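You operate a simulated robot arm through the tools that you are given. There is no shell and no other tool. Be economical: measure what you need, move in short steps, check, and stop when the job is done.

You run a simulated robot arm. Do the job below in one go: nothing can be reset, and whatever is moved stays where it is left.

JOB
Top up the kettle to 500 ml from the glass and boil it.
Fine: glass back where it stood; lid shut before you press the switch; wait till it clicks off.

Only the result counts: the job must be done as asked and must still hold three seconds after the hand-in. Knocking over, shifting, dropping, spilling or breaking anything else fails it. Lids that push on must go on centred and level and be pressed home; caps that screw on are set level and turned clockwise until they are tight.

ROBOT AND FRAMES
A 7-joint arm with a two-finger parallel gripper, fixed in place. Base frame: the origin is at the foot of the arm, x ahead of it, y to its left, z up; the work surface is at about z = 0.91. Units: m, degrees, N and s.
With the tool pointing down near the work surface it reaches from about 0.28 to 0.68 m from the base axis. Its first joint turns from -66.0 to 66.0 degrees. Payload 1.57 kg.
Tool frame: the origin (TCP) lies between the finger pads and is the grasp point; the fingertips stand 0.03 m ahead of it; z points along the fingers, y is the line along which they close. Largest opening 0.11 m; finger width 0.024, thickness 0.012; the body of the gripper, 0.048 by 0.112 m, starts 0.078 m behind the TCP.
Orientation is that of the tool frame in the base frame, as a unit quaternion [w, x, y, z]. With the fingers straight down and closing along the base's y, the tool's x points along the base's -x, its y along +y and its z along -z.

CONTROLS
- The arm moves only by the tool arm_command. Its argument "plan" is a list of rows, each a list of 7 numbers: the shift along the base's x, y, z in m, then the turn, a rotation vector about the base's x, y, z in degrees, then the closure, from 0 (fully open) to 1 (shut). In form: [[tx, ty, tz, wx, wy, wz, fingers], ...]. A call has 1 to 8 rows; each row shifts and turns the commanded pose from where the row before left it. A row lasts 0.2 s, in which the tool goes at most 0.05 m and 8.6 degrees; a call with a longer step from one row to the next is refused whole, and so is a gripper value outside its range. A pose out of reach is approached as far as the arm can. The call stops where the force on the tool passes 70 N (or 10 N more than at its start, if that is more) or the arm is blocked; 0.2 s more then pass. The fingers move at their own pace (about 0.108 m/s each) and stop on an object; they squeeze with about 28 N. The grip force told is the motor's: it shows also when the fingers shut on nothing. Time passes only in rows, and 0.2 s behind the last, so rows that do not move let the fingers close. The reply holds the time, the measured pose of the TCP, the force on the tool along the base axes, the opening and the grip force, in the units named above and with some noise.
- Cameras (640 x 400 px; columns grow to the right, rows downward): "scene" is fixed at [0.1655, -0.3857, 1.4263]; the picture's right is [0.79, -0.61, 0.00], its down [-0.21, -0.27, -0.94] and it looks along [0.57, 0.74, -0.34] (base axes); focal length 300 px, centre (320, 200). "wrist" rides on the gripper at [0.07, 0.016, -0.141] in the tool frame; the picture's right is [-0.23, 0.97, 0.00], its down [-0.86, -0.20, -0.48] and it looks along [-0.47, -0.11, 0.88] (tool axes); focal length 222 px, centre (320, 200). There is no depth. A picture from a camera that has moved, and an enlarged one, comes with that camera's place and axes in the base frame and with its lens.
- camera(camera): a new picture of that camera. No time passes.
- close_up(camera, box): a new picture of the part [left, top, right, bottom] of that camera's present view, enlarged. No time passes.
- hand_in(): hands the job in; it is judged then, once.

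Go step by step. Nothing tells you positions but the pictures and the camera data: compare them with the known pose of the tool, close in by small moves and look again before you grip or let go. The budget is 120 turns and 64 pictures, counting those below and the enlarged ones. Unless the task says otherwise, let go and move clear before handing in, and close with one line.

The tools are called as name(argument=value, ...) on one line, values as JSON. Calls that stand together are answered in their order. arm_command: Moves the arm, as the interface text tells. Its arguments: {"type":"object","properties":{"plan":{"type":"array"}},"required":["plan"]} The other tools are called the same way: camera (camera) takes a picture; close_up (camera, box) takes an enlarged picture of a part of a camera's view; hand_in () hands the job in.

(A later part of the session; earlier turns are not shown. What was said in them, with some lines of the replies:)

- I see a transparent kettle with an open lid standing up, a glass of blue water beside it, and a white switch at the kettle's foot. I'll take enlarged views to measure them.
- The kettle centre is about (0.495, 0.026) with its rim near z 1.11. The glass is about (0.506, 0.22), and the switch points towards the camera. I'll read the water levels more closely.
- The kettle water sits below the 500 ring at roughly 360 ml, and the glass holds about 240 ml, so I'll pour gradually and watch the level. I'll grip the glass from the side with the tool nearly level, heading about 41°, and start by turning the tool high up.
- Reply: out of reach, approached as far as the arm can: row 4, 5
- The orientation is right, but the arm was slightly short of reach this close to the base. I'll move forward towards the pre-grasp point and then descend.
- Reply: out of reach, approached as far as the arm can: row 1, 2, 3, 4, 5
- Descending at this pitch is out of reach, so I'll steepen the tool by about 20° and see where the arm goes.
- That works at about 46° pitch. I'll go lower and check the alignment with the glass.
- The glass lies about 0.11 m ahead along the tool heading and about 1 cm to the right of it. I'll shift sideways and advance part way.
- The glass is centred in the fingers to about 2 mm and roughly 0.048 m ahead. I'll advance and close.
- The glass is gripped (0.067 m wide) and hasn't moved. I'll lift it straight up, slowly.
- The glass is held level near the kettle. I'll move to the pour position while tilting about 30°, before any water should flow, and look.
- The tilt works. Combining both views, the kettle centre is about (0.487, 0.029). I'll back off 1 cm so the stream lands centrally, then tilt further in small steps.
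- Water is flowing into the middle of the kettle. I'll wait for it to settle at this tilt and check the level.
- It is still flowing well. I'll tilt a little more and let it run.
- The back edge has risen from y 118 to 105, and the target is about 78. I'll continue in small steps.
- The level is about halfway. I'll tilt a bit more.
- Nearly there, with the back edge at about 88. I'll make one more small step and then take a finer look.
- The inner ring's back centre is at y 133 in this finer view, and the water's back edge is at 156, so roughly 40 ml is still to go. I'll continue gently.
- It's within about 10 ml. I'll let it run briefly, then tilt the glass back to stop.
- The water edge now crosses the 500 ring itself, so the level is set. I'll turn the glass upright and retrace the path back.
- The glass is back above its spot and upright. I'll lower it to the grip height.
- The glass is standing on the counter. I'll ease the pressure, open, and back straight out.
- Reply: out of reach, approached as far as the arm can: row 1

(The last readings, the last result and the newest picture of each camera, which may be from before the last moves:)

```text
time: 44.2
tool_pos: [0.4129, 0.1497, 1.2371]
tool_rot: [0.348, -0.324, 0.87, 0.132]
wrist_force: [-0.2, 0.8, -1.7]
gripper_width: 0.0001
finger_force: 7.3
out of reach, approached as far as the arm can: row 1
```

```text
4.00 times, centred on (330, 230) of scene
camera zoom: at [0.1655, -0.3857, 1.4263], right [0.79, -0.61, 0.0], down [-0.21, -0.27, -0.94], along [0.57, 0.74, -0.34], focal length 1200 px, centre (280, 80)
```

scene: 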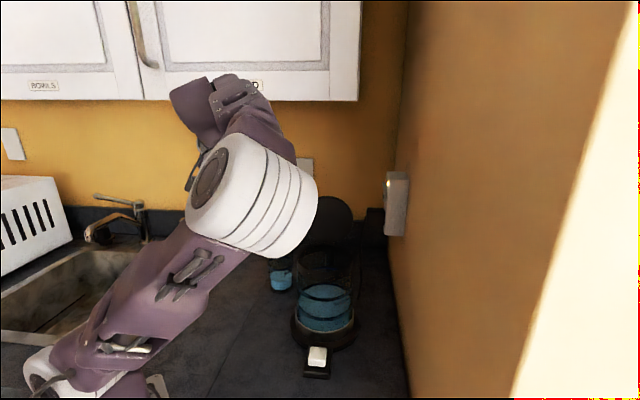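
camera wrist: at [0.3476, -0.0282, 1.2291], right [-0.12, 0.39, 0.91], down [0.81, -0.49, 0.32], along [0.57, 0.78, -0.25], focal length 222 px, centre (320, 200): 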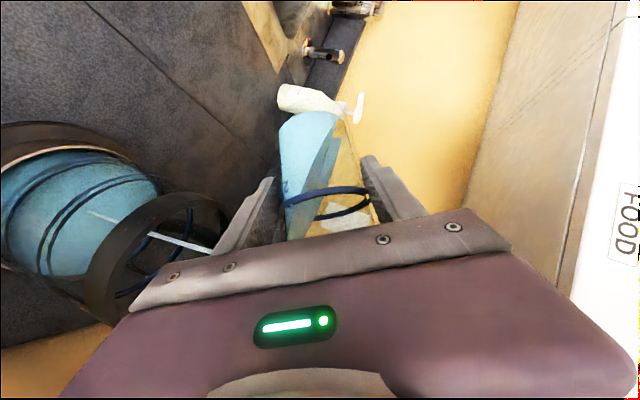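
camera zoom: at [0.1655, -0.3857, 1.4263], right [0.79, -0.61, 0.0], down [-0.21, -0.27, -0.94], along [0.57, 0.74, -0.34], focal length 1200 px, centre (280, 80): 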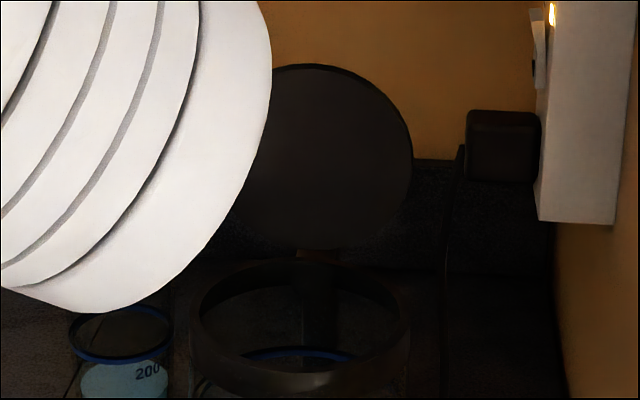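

The glass is back in its place and clear. Next is the lid, which leans about 30° past vertical, with its centre near (0.551, 0.086, 1.156) and its top near (0.573, 0.106, 1.205). I'll turn the closed fingers straight down and go over to a point behind it.

arm_command(plan=[[0, 0, 0.015, -4.83, 5.5, 0, 1], [0, 0, 0.015, -4.83, 5.5, 0, 1], [0, 0, 0.015, -4.83, 5.5, 0, 1], [0, 0, 0.015, -4.83, 5.5, 0, 1], [0, 0, 0.01, -4.83, 5.5, 0, 1], [0, 0, 0, -4.83, 5.5, 0, 1], [0, 0, 0, 0, 0, 0, 1]])

arm_command(plan=[[0.03, 0.02, 0, 0, 0, 0, 1], [0.035, 0.01, 0, 0, 0, 0, 1], [0.035, 0, 0, 0, 0, 0, 1], [0.035, -0.005, 0, 0, 0, 0, 1], [0.035, -0.015, 0, 0, 0, 0, 1], [0.03, -0.015, 0, 0, 0, 0, 1], [0, 0, 0, 0, 0, 0, 1]])

camera(camera="scene")

camera(camera="wrist")

```text
time: 45.8
tool_pos: [0.4036, 0.149, 1.2926]
tool_rot: [-0.001, -0.35, 0.937, -0.001]
wrist_force: [-0.4, 0.2, -0.9]
gripper_width: 0.0
finger_force: 21.4
out of reach, approached as far as the arm can: row 6
```

```text
time: 46.5
tool_pos: [0.4437, 0.1768, 1.265]
tool_rot: [0.0, -0.355, 0.935, 0.0]
wrist_force: [-61.4, -48.2, -20.3]
gripper_width: 0.0
finger_force: 21.4
out of reach, approached as far as the arm can: row 1, 2, 3
stopped in row 3: the force on the tool passed its limit (the readings are from after the stop); the commanded pose is now the measured one
```

```text
24 pictures are left
```

scene: 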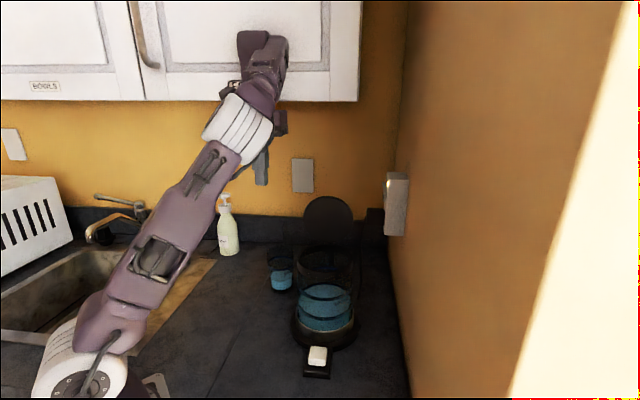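

```text
23 pictures are left
camera wrist: at [0.3807, 0.1433, 1.4062], right [-0.48, 0.88, 0.0], down [0.77, 0.42, 0.48], along [0.42, 0.23, -0.88], focal length 222 px, centre (320, 200)
```

wrist: 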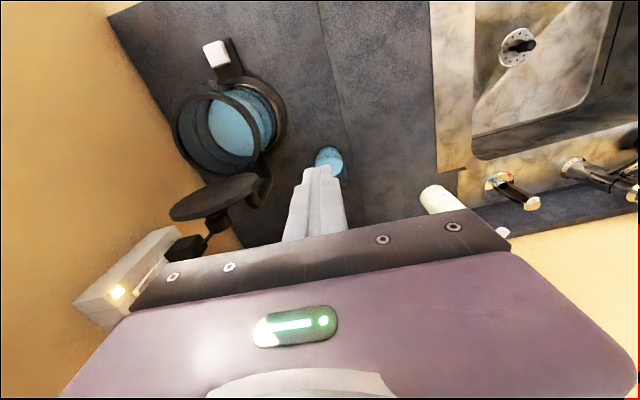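

The wrist touched the upper cabinet, so I'll back off towards the base and low-y side before approaching the lid another way.

arm_command(plan=[[-0.02, -0.03, 0, 0, 0, 0, 1], [-0.01, -0.04, 0.01, 0, 0, 0, 1], [0, -0.04, 0.01, 0, 0, 0, 1], [0, -0.04, 0.01, 0, 0, 0, 1], [0, 0, 0, 0, 0, 0, 1]])

camera(camera="scene")

```text
time: 47.7
tool_pos: [0.3972, 0.0447, 1.264]
tool_rot: [0.002, -0.353, 0.936, 0.002]
wrist_force: [-0.4, 0.3, 0.8]
gripper_width: 0.0
finger_force: 21.4
out of reach, approached as far as the arm can: row 3, 4
```

```text
22 pictures are left
```

scene: 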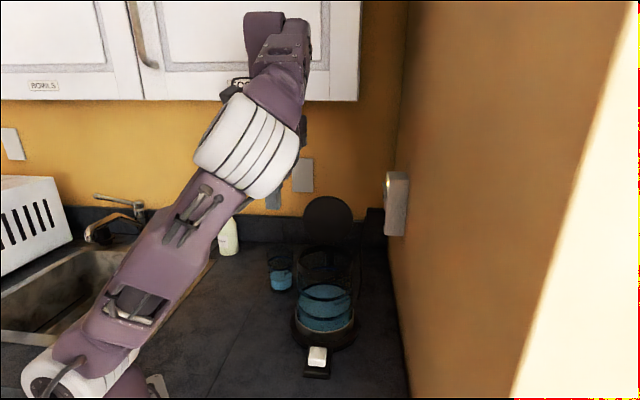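

The arm is in an awkward elbow pose. I'll unwind the yaw and see whether it frees up.

arm_command(plan=[[0, -0.01, 0.005, 0, 0, -8.2, 1], [0, -0.01, 0.005, 0, 0, -8.2, 1], [0, -0.01, 0.005, 0, 0, -8.2, 1], [0, -0.01, 0.005, 0, 0, -8.2, 1], [0, -0.01, 0.005, 0, 0, -8.2, 1], [0, 0, 0, 0, 0, 0, 1]])

arm_command(plan=[[0.03, 0, 0.01, 0, 0, 0, 1], [0.03, 0, 0.01, 0, 0, 0, 1], [0.03, 0, 0.005, 0, 0, 0, 1], [0, 0, 0, 0, 0, 0, 1]])

camera(camera="scene")

```text
time: 49.1
tool_pos: [0.3972, -0.0068, 1.2918]
tool_rot: [0.001, -0.002, 1.0, 0.001]
wrist_force: [0.2, -0.6, -0.2]
gripper_width: 0.0
finger_force: 21.0
```

```text
time: 50.1
tool_pos: [0.4785, -0.0014, 1.2971]
tool_rot: [0.003, -0.005, 1.0, 0.002]
wrist_force: [-0.3, -0.1, 0.7]
gripper_width: 0.0001
finger_force: 21.4
out of reach, approached as far as the arm can: row 2, 3
```

```text
21 pictures are left
```

scene: 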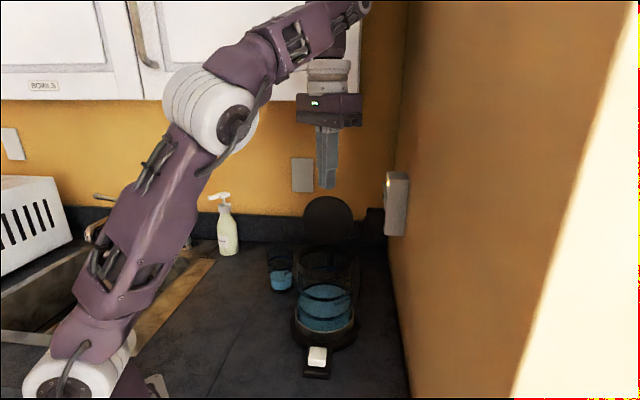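

A vertical tool can't reach that far at this height, so I'll pitch the fingers about 40° forward, hook over the lid's top edge from behind and pull it shut.

arm_command(plan=[[0, 0, 0, 0, -8, 0, 1], [0, 0, 0, 0, -8, 0, 1], [0, 0.005, 0, 0, -8, 0, 1], [0, 0.005, 0, 0, -8, 0, 1], [0, 0.005, 0, 0, -8, 0, 1], [0, 0.005, 0, 0, 0, 8.3, 1], [0, 0.005, 0, 0, 0, 8.3, 1], [0, 0.005, 0, 0, 0, 8.3, 1]])

arm_command(plan=[[0.02, 0.015, 0, 0, 0, 0, 1], [0.02, 0.015, 0, 0, 0, 0, 1], [0.02, 0.015, 0, 0, 0, 0, 1], [0.02, 0.015, 0, 0, 0, 0, 1], [0, 0, 0, 0, 0, 0, 1]])

camera(camera="scene")

camera(camera="wrist")

```text
time: 51.9
tool_pos: [0.5479, 0.0374, 1.3184]
tool_rot: [0.336, -0.206, 0.916, 0.074]
wrist_force: [-0.1, 0.9, 0.5]
gripper_width: 0.0
finger_force: 21.6
out of reach, approached as far as the arm can: row 3, 4, 5
```

```text
time: 52.8
tool_pos: [0.6031, 0.0784, 1.3176]
tool_rot: [0.326, -0.207, 0.92, 0.07]
wrist_force: [-64.9, -41.1, 2.7]
gripper_width: 0.0
finger_force: 21.3
stopped in row 4: the force on the tool passed its limit (the readings are from after the stop); the commanded pose is now the measured one
```

```text
20 pictures are left
```

scene: 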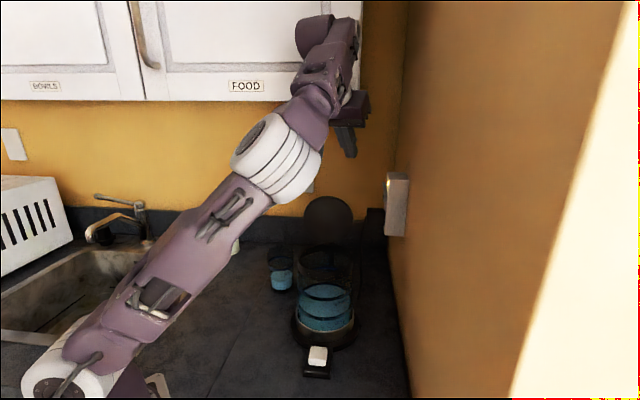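

```text
19 pictures are left
camera wrist: at [0.466, 0.0322, 1.3824], right [-0.26, 0.96, 0.14], down [0.41, -0.02, 0.91], along [0.88, 0.29, -0.39], focal length 222 px, centre (320, 200)
```

wrist: 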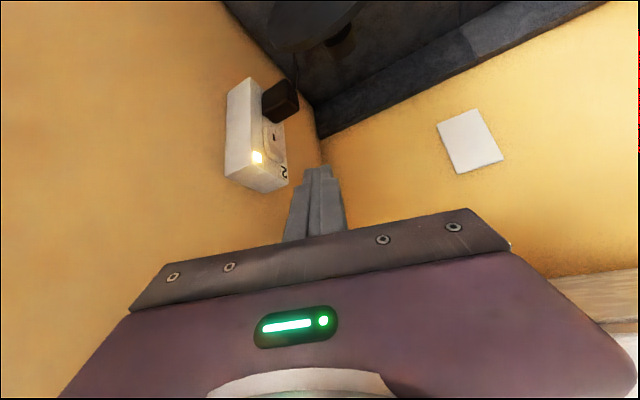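

The wrist touched the cabinet again because the hand drifted up to z 1.32. I'll back off, go lower so that only the fingertips clear the lid's top, and then swing in behind it.

arm_command(plan=[[-0.02, -0.01, -0.01, 0, 0, 0, 1], [-0.02, -0.01, -0.02, 0, 0, 0, 1], [0, 0, -0.02, 0, 0, 0, 1], [0, 0, -0.015, 0, 0, 0, 1], [0, 0, 0, 0, 0, 0, 1]])

close_up(camera="scene", box=[240, 120, 400, 220])

```text
time: 54.0
tool_pos: [0.565, 0.0597, 1.2505]
tool_rot: [0.327, -0.208, 0.919, 0.071]
wrist_force: [-0.1, 0.0, -0.9]
gripper_width: 0.0
finger_force: 20.9
```

```text
4.00 times, centred on (320, 170) of scene
camera zoom: at [0.1655, -0.3857, 1.4263], right [0.79, -0.61, 0.0], down [-0.21, -0.27, -0.94], along [0.57, 0.74, -0.34], focal length 1200 px, centre (320, 320)
```

zoom: 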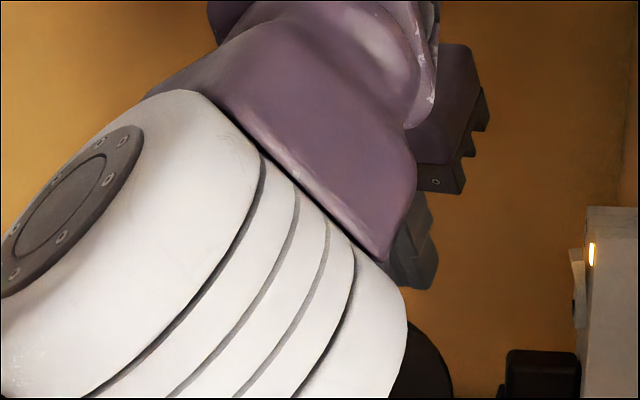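

The tip is just above the lid's top. I'll swing over it to behind.

arm_command(plan=[[0.012, 0.015, 0, 0, 0, 0, 1], [0.008, 0.02, 0, 0, 0, 0, 1], [0.002, 0.02, 0, 0, 0, 0, 1], [0, 0, 0, 0, 0, 0, 1]])

camera(camera="scene")

camera(camera="wrist")

```text
time: 55.0
tool_pos: [0.5897, 0.1152, 1.2503]
tool_rot: [0.327, -0.208, 0.919, 0.07]
wrist_force: [0.6, -0.7, 0.1]
gripper_width: 0.0001
finger_force: 21.3
```

```text
17 pictures are left
```

scene: 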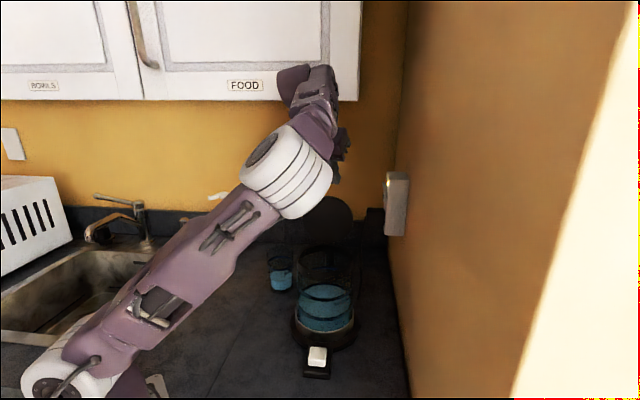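

```text
16 pictures are left
camera wrist: at [0.4535, 0.0702, 1.3149], right [-0.26, 0.96, 0.14], down [0.41, -0.02, 0.91], along [0.88, 0.29, -0.39], focal length 222 px, centre (320, 200)
```

wrist: 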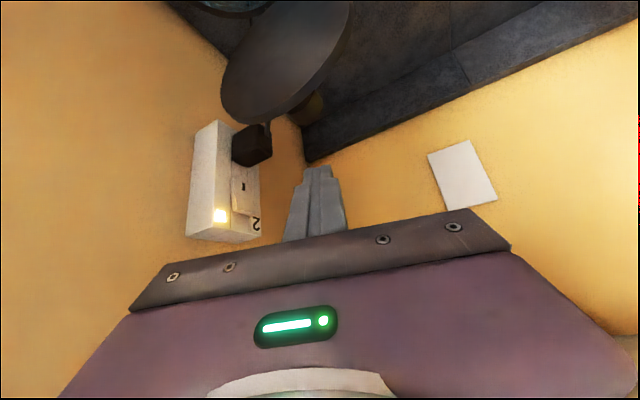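

The fingers are behind the lid's top edge. I'll lower about 4.5 cm and pull towards the kettle's front.

arm_command(plan=[[0, 0, -0.02, 0, 0, 0, 1], [0, 0, -0.025, 0, 0, 0, 1], [0, 0, 0, 0, 0, 0, 1], [-0.011, -0.01, 0, 0, 0, 0, 1], [-0.011, -0.01, 0, 0, 0, 0, 1], [-0.011, -0.01, 0, 0, 0, 0, 1], [0, 0, 0, 0, 0, 0, 1]])

camera(camera="wrist")

```text
time: 56.6
tool_pos: [0.5559, 0.0849, 1.2035]
tool_rot: [0.327, -0.208, 0.919, 0.071]
wrist_force: [-0.6, -0.7, 0.3]
gripper_width: 0.0
finger_force: 21.5
```

```text
15 pictures are left
camera wrist: at [0.4193, 0.0392, 1.2701], right [-0.26, 0.96, 0.14], down [0.41, -0.02, 0.91], along [0.87, 0.29, -0.39], focal length 222 px, centre (320, 200)
```

wrist: 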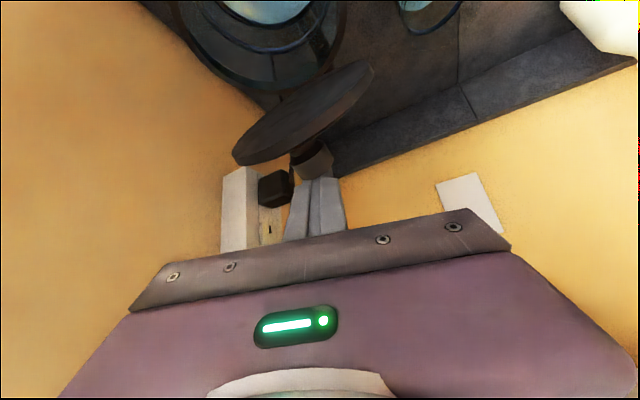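

The lid is coming forward with little force. I'll keep pulling.

arm_command(plan=[[-0.011, -0.01, 0, 0, 0, 0, 1], [-0.011, -0.01, 0, 0, 0, 0, 1], [-0.011, -0.01, 0, 0, 0, 0, 1], [-0.011, -0.01, 0, 0, 0, 0, 1], [0, 0, 0, 0, 0, 0, 1]])

camera(camera="wrist")

```text
time: 57.8
tool_pos: [0.5114, 0.045, 1.2046]
tool_rot: [0.326, -0.208, 0.919, 0.071]
wrist_force: [-0.2, 0.1, 0.7]
gripper_width: 0.0
finger_force: 21.0
```

```text
14 pictures are left
camera wrist: at [0.3758, -0.0005, 1.2698], right [-0.26, 0.96, 0.14], down [0.41, -0.02, 0.91], along [0.88, 0.29, -0.39], focal length 222 px, centre (320, 200)
```

wrist: 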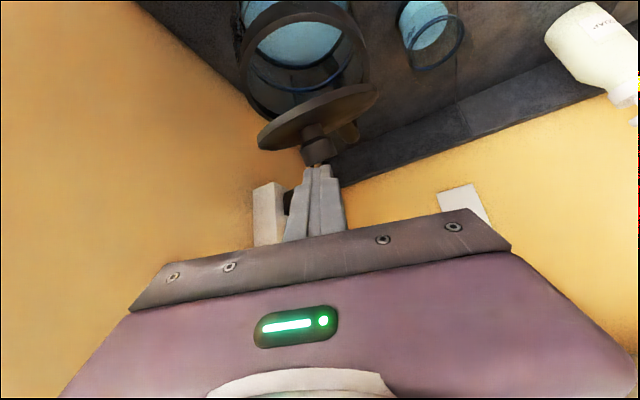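

The lid is now about 35° from shut, with its knob facing my fingertips. I'll push forward and down to close it.

arm_command(plan=[[-0.008, -0.007, -0.01, 0, 0, 0, 1], [-0.008, -0.007, -0.012, 0, 0, 0, 1], [-0.004, -0.004, -0.012, 0, 0, 0, 1], [0, 0, 0, 0, 0, 0, 1]])

camera(camera="wrist")

close_up(camera="scene", box=[240, 180, 400, 280])

```text
time: 58.8
tool_pos: [0.491, 0.028, 1.1701]
tool_rot: [0.327, -0.208, 0.919, 0.07]
wrist_force: [0.1, -0.2, 0.6]
gripper_width: 0.0
finger_force: 20.9
```

```text
13 pictures are left
camera wrist: at [0.3549, -0.0182, 1.2354], right [-0.26, 0.96, 0.14], down [0.41, -0.02, 0.91], along [0.88, 0.29, -0.39], focal length 222 px, centre (320, 200)
```

wrist: 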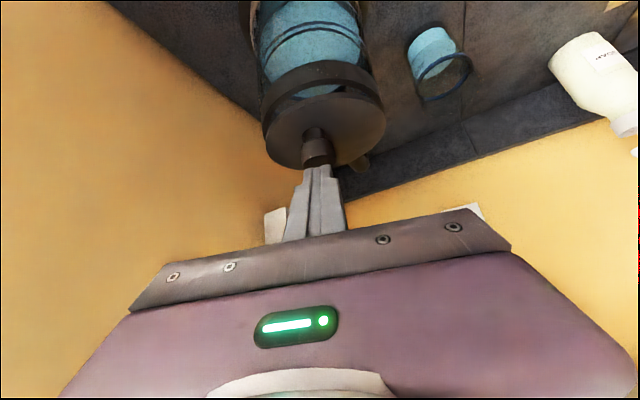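

```text
4.00 times, centred on (320, 230) of scene
camera zoom: at [0.1655, -0.3857, 1.4263], right [0.79, -0.61, 0.0], down [-0.21, -0.27, -0.94], along [0.57, 0.74, -0.34], focal length 1200 px, centre (320, 80)
```

zoom: 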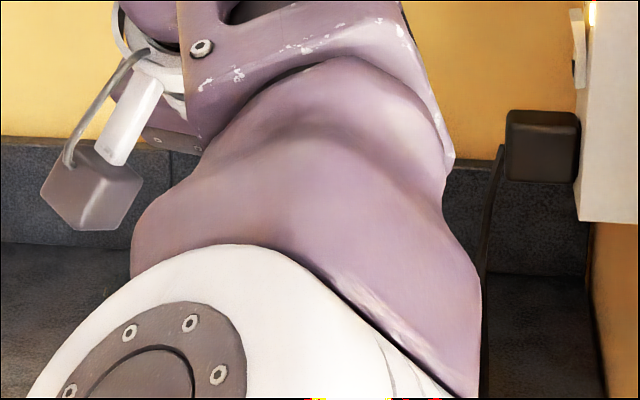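

The lid is nearly shut with the fingertips on the knob. I'll press down gently until there's resistance.

arm_command(plan=[[-0.004, -0.003, -0.008, 0, 0, 0, 1], [-0.002, -0.002, -0.008, 0, 0, 0, 1], [0, 0, -0.006, 0, 0, 0, 1], [0, 0, 0, 0, 0, 0, 1]])

camera(camera="wrist")

```text
time: 59.5
tool_pos: [0.4879, 0.0246, 1.16]
tool_rot: [0.34, -0.207, 0.914, 0.074]
wrist_force: [-4.7, -3.8, 20.2]
gripper_width: 0.0
finger_force: 21.2
stopped in row 3: the force on the tool passed its limit (the readings are from after the stop); the commanded pose is now the measured one
```

```text
11 pictures are left
camera wrist: at [0.3497, -0.0222, 1.2223], right [-0.26, 0.95, 0.14], down [0.39, -0.03, 0.92], along [0.88, 0.3, -0.36], focal length 222 px, centre (320, 200)
```

wrist: 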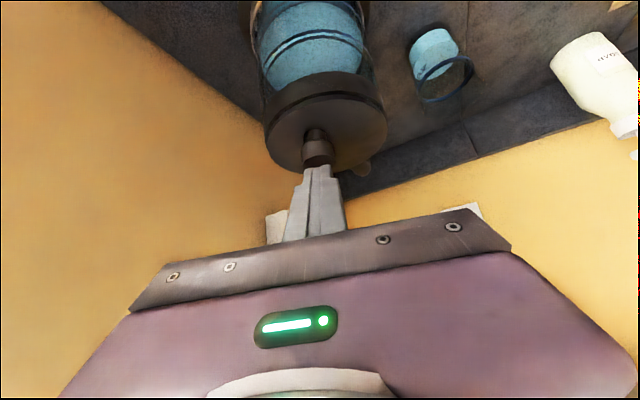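

The lid has been pressed home with over 70 N. I'll lift off, move back towards the switch and verify.

arm_command(plan=[[0, 0, 0.03, 0, 0, 0, 1], [-0.005, -0.005, 0.035, 0, 0, 0, 1], [-0.025, -0.02, 0, 0, 0, 0, 1], [-0.03, -0.025, 0, 0, 0, 0, 1], [-0.03, -0.025, 0, 0, 0, 0, 1], [0, 0, 0, 0, 0, 0, 1]])

camera(camera="wrist")

camera(camera="scene")

```text
time: 60.9
tool_pos: [0.4341, -0.0243, 1.2188]
tool_rot: [0.337, -0.207, 0.916, 0.074]
wrist_force: [-1.0, -0.7, 0.4]
gripper_width: 0.0002
finger_force: 21.5
out of reach, approached as far as the arm can: row 4, 5
```

```text
10 pictures are left
camera wrist: at [0.2967, -0.0697, 1.2811], right [-0.26, 0.95, 0.14], down [0.39, -0.03, 0.92], along [0.88, 0.3, -0.37], focal length 222 px, centre (320, 200)
```

wrist: 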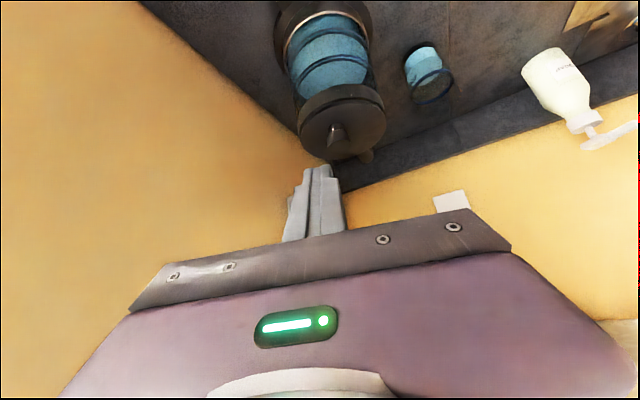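

```text
9 pictures are left
```

scene: 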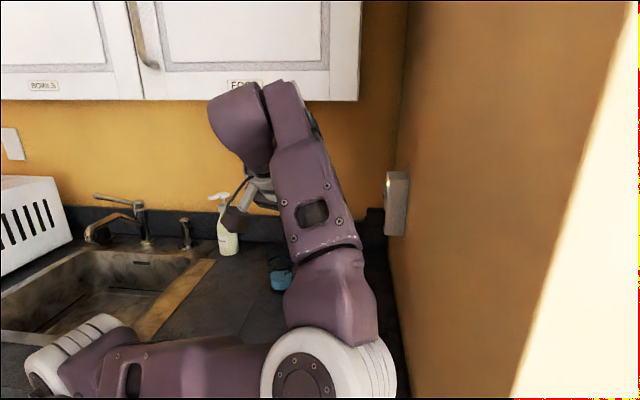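

The lid sits shut on the rim. The elbow is hanging low on the near side, so I'll steepen the tool while staying high, which suits this closer point, before descending to the switch.

arm_command(plan=[[-0.005, -0.005, 0.01, -3, 6.6, 0, 1], [-0.005, -0.005, 0.01, -3, 6.6, 0, 1], [-0.01, -0.01, 0, -2, 4, 0, 1], [-0.01, -0.01, 0, 0, 0, 0, 1], [0, 0, 0, 0, 0, 0, 1]])

camera(camera="scene")

```text
time: 62.1
tool_pos: [0.4037, -0.0551, 1.2376]
tool_rot: [0.182, -0.216, 0.958, 0.039]
wrist_force: [-0.4, -1.5, -0.3]
gripper_width: 0.0
finger_force: 21.4
```

```text
8 pictures are left
```

scene: 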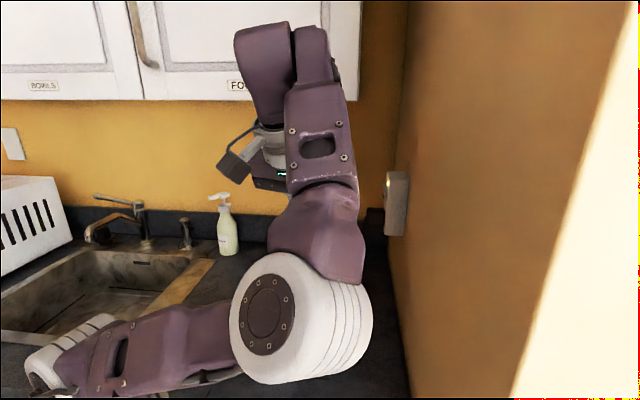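

arm_command(plan=[[0, 0, -0.03, 0, 0, 0, 1], [0, 0, -0.03, 0, 0, 0, 1], [0, 0, -0.03, 0, 0, 0, 1], [0, 0, -0.03, 0, 0, 0, 1], [0, 0, -0.03, 0, 0, 0, 1], [0, 0, 0, 0, 0, 0, 1]])

camera(camera="wrist")

```text
time: 63.5
tool_pos: [0.4052, -0.0534, 1.0888]
tool_rot: [0.182, -0.216, 0.958, 0.039]
wrist_force: [-1.3, -0.5, 0.7]
gripper_width: 0.0
finger_force: 21.6
```

```text
7 pictures are left
camera wrist: at [0.2924, -0.0888, 1.1937], right [-0.23, 0.97, 0.08], down [0.65, 0.09, 0.76], along [0.73, 0.22, -0.65], focal length 222 px, centre (320, 200)
```

wrist: 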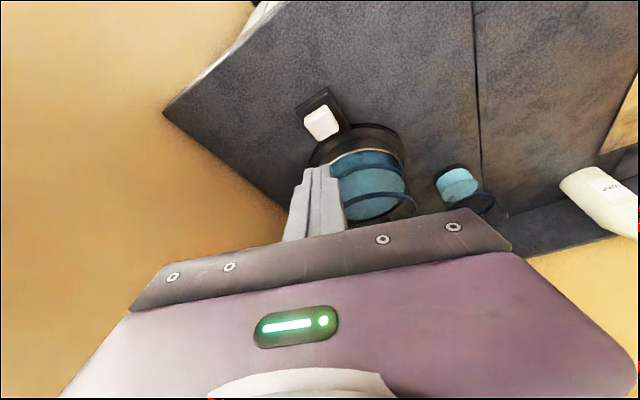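

The switch sits at about (0.433, -0.031). I'll align over it and descend close.

arm_command(plan=[[0.009, 0.009, -0.03, 0, 0, 0, 1], [0.009, 0.009, -0.03, 0, 0, 0, 1], [0, 0, -0.02, 0, 0, 0, 1], [0, 0, -0.01, 0, 0, 0, 1], [0, 0, 0, 0, 0, 0, 1]])

camera(camera="wrist")

```text
time: 64.7
tool_pos: [0.42, -0.0365, 0.9987]
tool_rot: [0.182, -0.216, 0.958, 0.04]
wrist_force: [1.0, 0.4, -0.4]
gripper_width: 0.0
finger_force: 21.3
```

```text
6 pictures are left
camera wrist: at [0.3087, -0.071, 1.1037], right [-0.23, 0.97, 0.08], down [0.65, 0.09, 0.76], along [0.73, 0.22, -0.65], focal length 222 px, centre (320, 200)
```

wrist: 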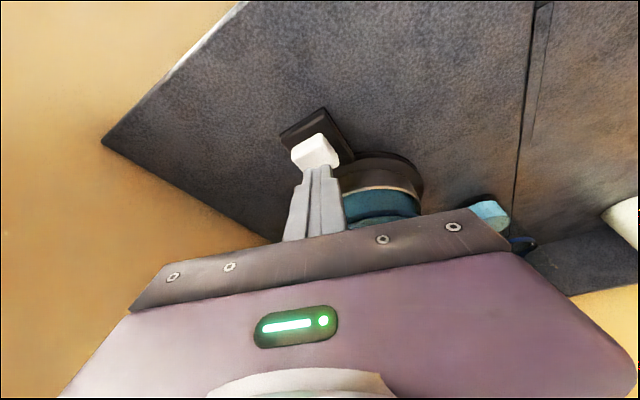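

The fingertips are over the switch. I'll press down slowly.

arm_command(plan=[[-0.001, -0.001, -0.01, 0, 0, 0, 1], [0, 0, -0.008, 0, 0, 0, 1], [0, 0, -0.005, 0, 0, 0, 1], [0, 0, -0.004, 0, 0, 0, 1], [0, 0, 0, 0, 0, 0, 1]])

```text
time: 65.9
tool_pos: [0.4199, -0.0379, 0.971]
tool_rot: [0.183, -0.217, 0.958, 0.04]
wrist_force: [2.7, 1.1, 17.3]
gripper_width: 0.0001
finger_force: 21.6
```

arm_command(plan=[[0, 0, -0.002, 0, 0, 0, 1], [0, 0, 0, 0, 0, 0, 1], [0, 0, 0.02, 0, 0, 0, 1], [-0.01, -0.01, 0.03, 0, 0, 0, 1], [-0.01, -0.01, 0.02, 0, 0, 0, 1], [0, 0, 0, 0, 0, 0, 1]])

close_up(camera="wrist", box=[240, 60, 400, 160])

```text
time: 67.3
tool_pos: [0.3993, -0.0581, 1.0388]
tool_rot: [0.182, -0.216, 0.958, 0.039]
wrist_force: [0.1, -0.1, 0.7]
gripper_width: 0.0
finger_force: 20.9
```

```text
4.00 times, centred on (320, 110) of wrist
camera zoom: at [0.2878, -0.0921, 1.1446], right [-0.23, 0.97, 0.08], down [0.65, 0.09, 0.76], along [0.73, 0.22, -0.65], focal length 888 px, centre (320, 560)
```

zoom: 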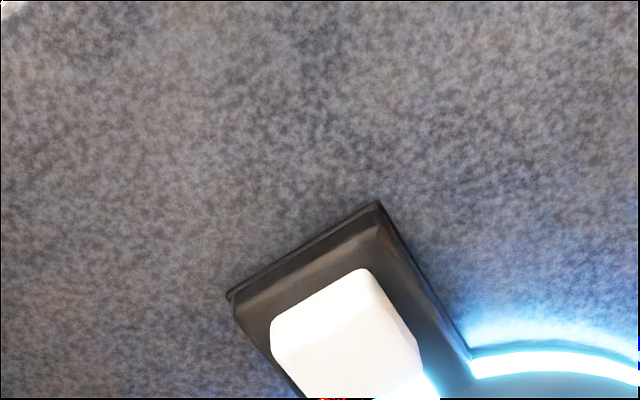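

A blue glow shows the kettle is on. I'll move up clear of it and wait for it to click off.

arm_command(plan=[[-0.01, -0.01, 0.03, 0, 0, 0, 1], [0, 0, 0.03, 0, 0, 0, 1], [0, 0, 0.03, 0, 0, 0, 1], [0, 0, 0, 0, 0, 0, 1], [0, 0, 0, 0, 0, 0, 1], [0, 0, 0, 0, 0, 0, 1], [0, 0, 0, 0, 0, 0, 1], [0, 0, 0, 0, 0, 0, 1]])

arm_command(plan=[[0, 0, 0, 0, 0, 0, 1], [0, 0, 0, 0, 0, 0, 1], [0, 0, 0, 0, 0, 0, 1], [0, 0, 0, 0, 0, 0, 1], [0, 0, 0, 0, 0, 0, 1], [0, 0, 0, 0, 0, 0, 1], [0, 0, 0, 0, 0, 0, 1], [0, 0, 0, 0, 0, 0, 1]])

arm_command(plan=[[0, 0, 0, 0, 0, 0, 1], [0, 0, 0, 0, 0, 0, 1], [0, 0, 0, 0, 0, 0, 1], [0, 0, 0, 0, 0, 0, 1], [0, 0, 0, 0, 0, 0, 1], [0, 0, 0, 0, 0, 0, 1], [0, 0, 0, 0, 0, 0, 1], [0, 0, 0, 0, 0, 0, 1]])

arm_command(plan=[[0, 0, 0, 0, 0, 0, 1], [0, 0, 0, 0, 0, 0, 1], [0, 0, 0, 0, 0, 0, 1], [0, 0, 0, 0, 0, 0, 1], [0, 0, 0, 0, 0, 0, 1], [0, 0, 0, 0, 0, 0, 1], [0, 0, 0, 0, 0, 0, 1], [0, 0, 0, 0, 0, 0, 1]])

arm_command(plan=[[0, 0, 0, 0, 0, 0, 1], [0, 0, 0, 0, 0, 0, 1], [0, 0, 0, 0, 0, 0, 1], [0, 0, 0, 0, 0, 0, 1], [0, 0, 0, 0, 0, 0, 1], [0, 0, 0, 0, 0, 0, 1], [0, 0, 0, 0, 0, 0, 1], [0, 0, 0, 0, 0, 0, 1]])

camera(camera="wrist")

```text
time: 69.1
tool_pos: [0.3894, -0.0694, 1.1272]
tool_rot: [0.182, -0.217, 0.958, 0.04]
wrist_force: [-0.7, -0.5, 0.1]
gripper_width: 0.0
finger_force: 21.1
```

```text
time: 70.9
tool_pos: [0.3902, -0.0685, 1.1282]
tool_rot: [0.183, -0.216, 0.958, 0.04]
wrist_force: [-0.1, 0.6, -0.2]
gripper_width: 0.0001
finger_force: 21.5
```

```text
time: 72.7
tool_pos: [0.39, -0.0682, 1.1268]
tool_rot: [0.182, -0.216, 0.959, 0.039]
wrist_force: [-0.5, -0.5, -0.5]
gripper_width: 0.0
finger_force: 21.3
```

```text
time: 74.5
tool_pos: [0.389, -0.0684, 1.1259]
tool_rot: [0.183, -0.217, 0.958, 0.04]
wrist_force: [0.3, 0.5, -0.5]
gripper_width: 0.0002
finger_force: 21.4
```

```text
time: 76.3
tool_pos: [0.3897, -0.0693, 1.1262]
tool_rot: [0.182, -0.216, 0.958, 0.04]
wrist_force: [-0.4, 0.9, 0.1]
gripper_width: 0.0001
finger_force: 21.2
```

```text
4 pictures are left
camera wrist: at [0.2778, -0.103, 1.2328], right [-0.23, 0.97, 0.08], down [0.65, 0.09, 0.76], along [0.73, 0.22, -0.65], focal length 222 px, centre (320, 200)
```

wrist: 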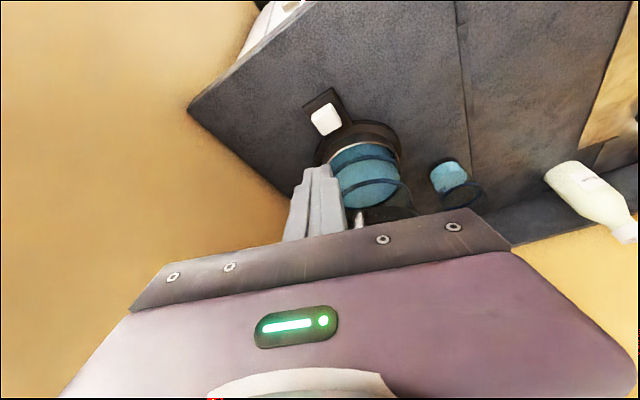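

The glow is gone, so it has clicked off after about 9 s. I'll retract towards the start pose for an unobstructed final check of the lid, glass and level.

arm_command(plan=[[-0.01, 0, 0.03, -1, 6, -6, 1], [-0.01, 0, 0.03, -1, 6, -6, 1], [-0.01, 0, 0.03, -1, 6, -6, 1], [-0.01, 0, 0.03, 0, 3, -6, 1], [-0.01, 0, 0.03, 0, 0, 0, 1], [-0.01, 0, 0.03, 0, 0, 0, 1], [-0.01, 0, 0.02, 0, 0, 0, 1], [0, 0, 0, 0, 0, 0, 1]])

close_up(camera="wrist", box=[320, 70, 480, 170])

camera(camera="scene")

```text
time: 78.1
tool_pos: [0.3625, 0.0003, 1.292]
tool_rot: [0.003, -0.007, 1.0, 0.018]
wrist_force: [-0.8, 0.5, 0.7]
gripper_width: 0.0
finger_force: 21.2
out of reach, approached as far as the arm can: row 2, 3, 4, 5, 6, 7
```

```text
4.00 times, centred on (400, 120) of wrist
camera zoom: at [0.2926, 0.0118, 1.4333], right [0.21, 0.98, 0.04], down [0.85, -0.2, 0.48], along [0.47, -0.07, -0.88], focal length 888 px, centre (0, 520)
```

zoom: 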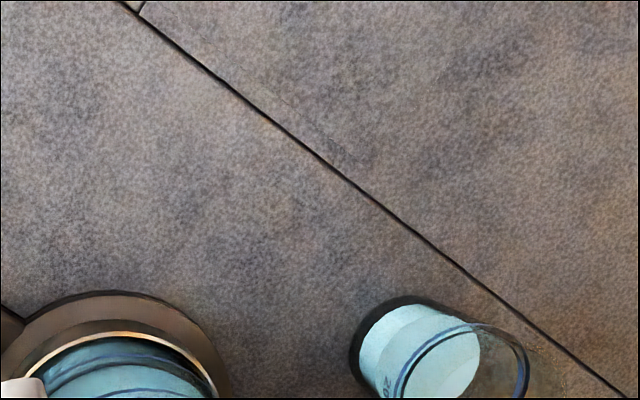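

```text
2 pictures are left
```

scene: 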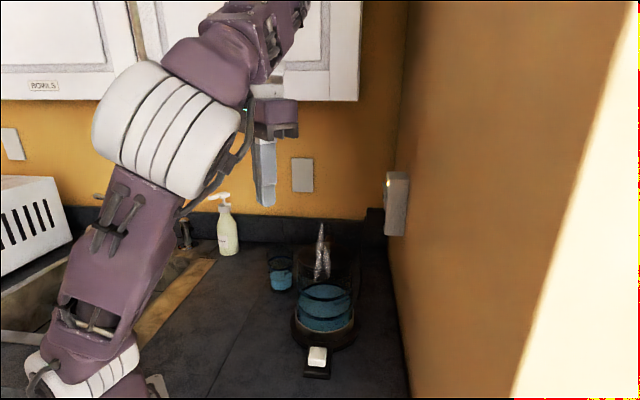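

Steam is rising from the kettle and the glass is in place. I'll take one last close look at the lid.

close_up(camera="scene", box=[256, 210, 400, 300])

```text
4.44 times, centred on (328, 255) of scene
camera zoom: at [0.1655, -0.3857, 1.4263], right [0.79, -0.61, 0.0], down [-0.21, -0.27, -0.94], along [0.57, 0.74, -0.34], focal length 1333 px, centre (284, -44)
```

zoom: 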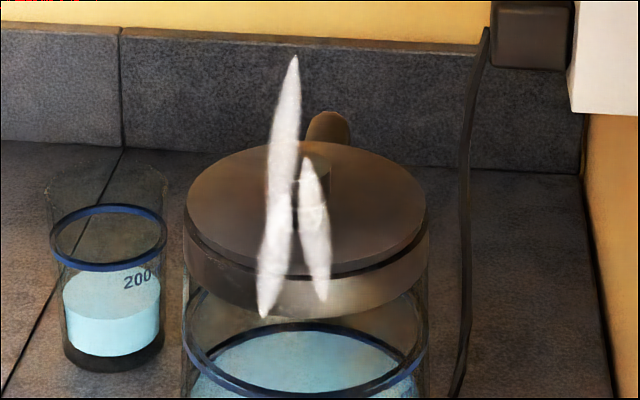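

The lid is shut flat on the rim, steam shows the water has boiled, the switch is off and the glass is back on its spot. The arm is clear, so I'm handing in.

hand_in()

```text
The job is handed in.
```

I topped the kettle up to the 500 ml ring by eye (within about 10 ml), shut the lid, switched it on and waited until its light went out; the glass is back where it stood. On the way to the lid the arm's wrist bumped the upper cabinet twice, and I saw nothing moved by it.
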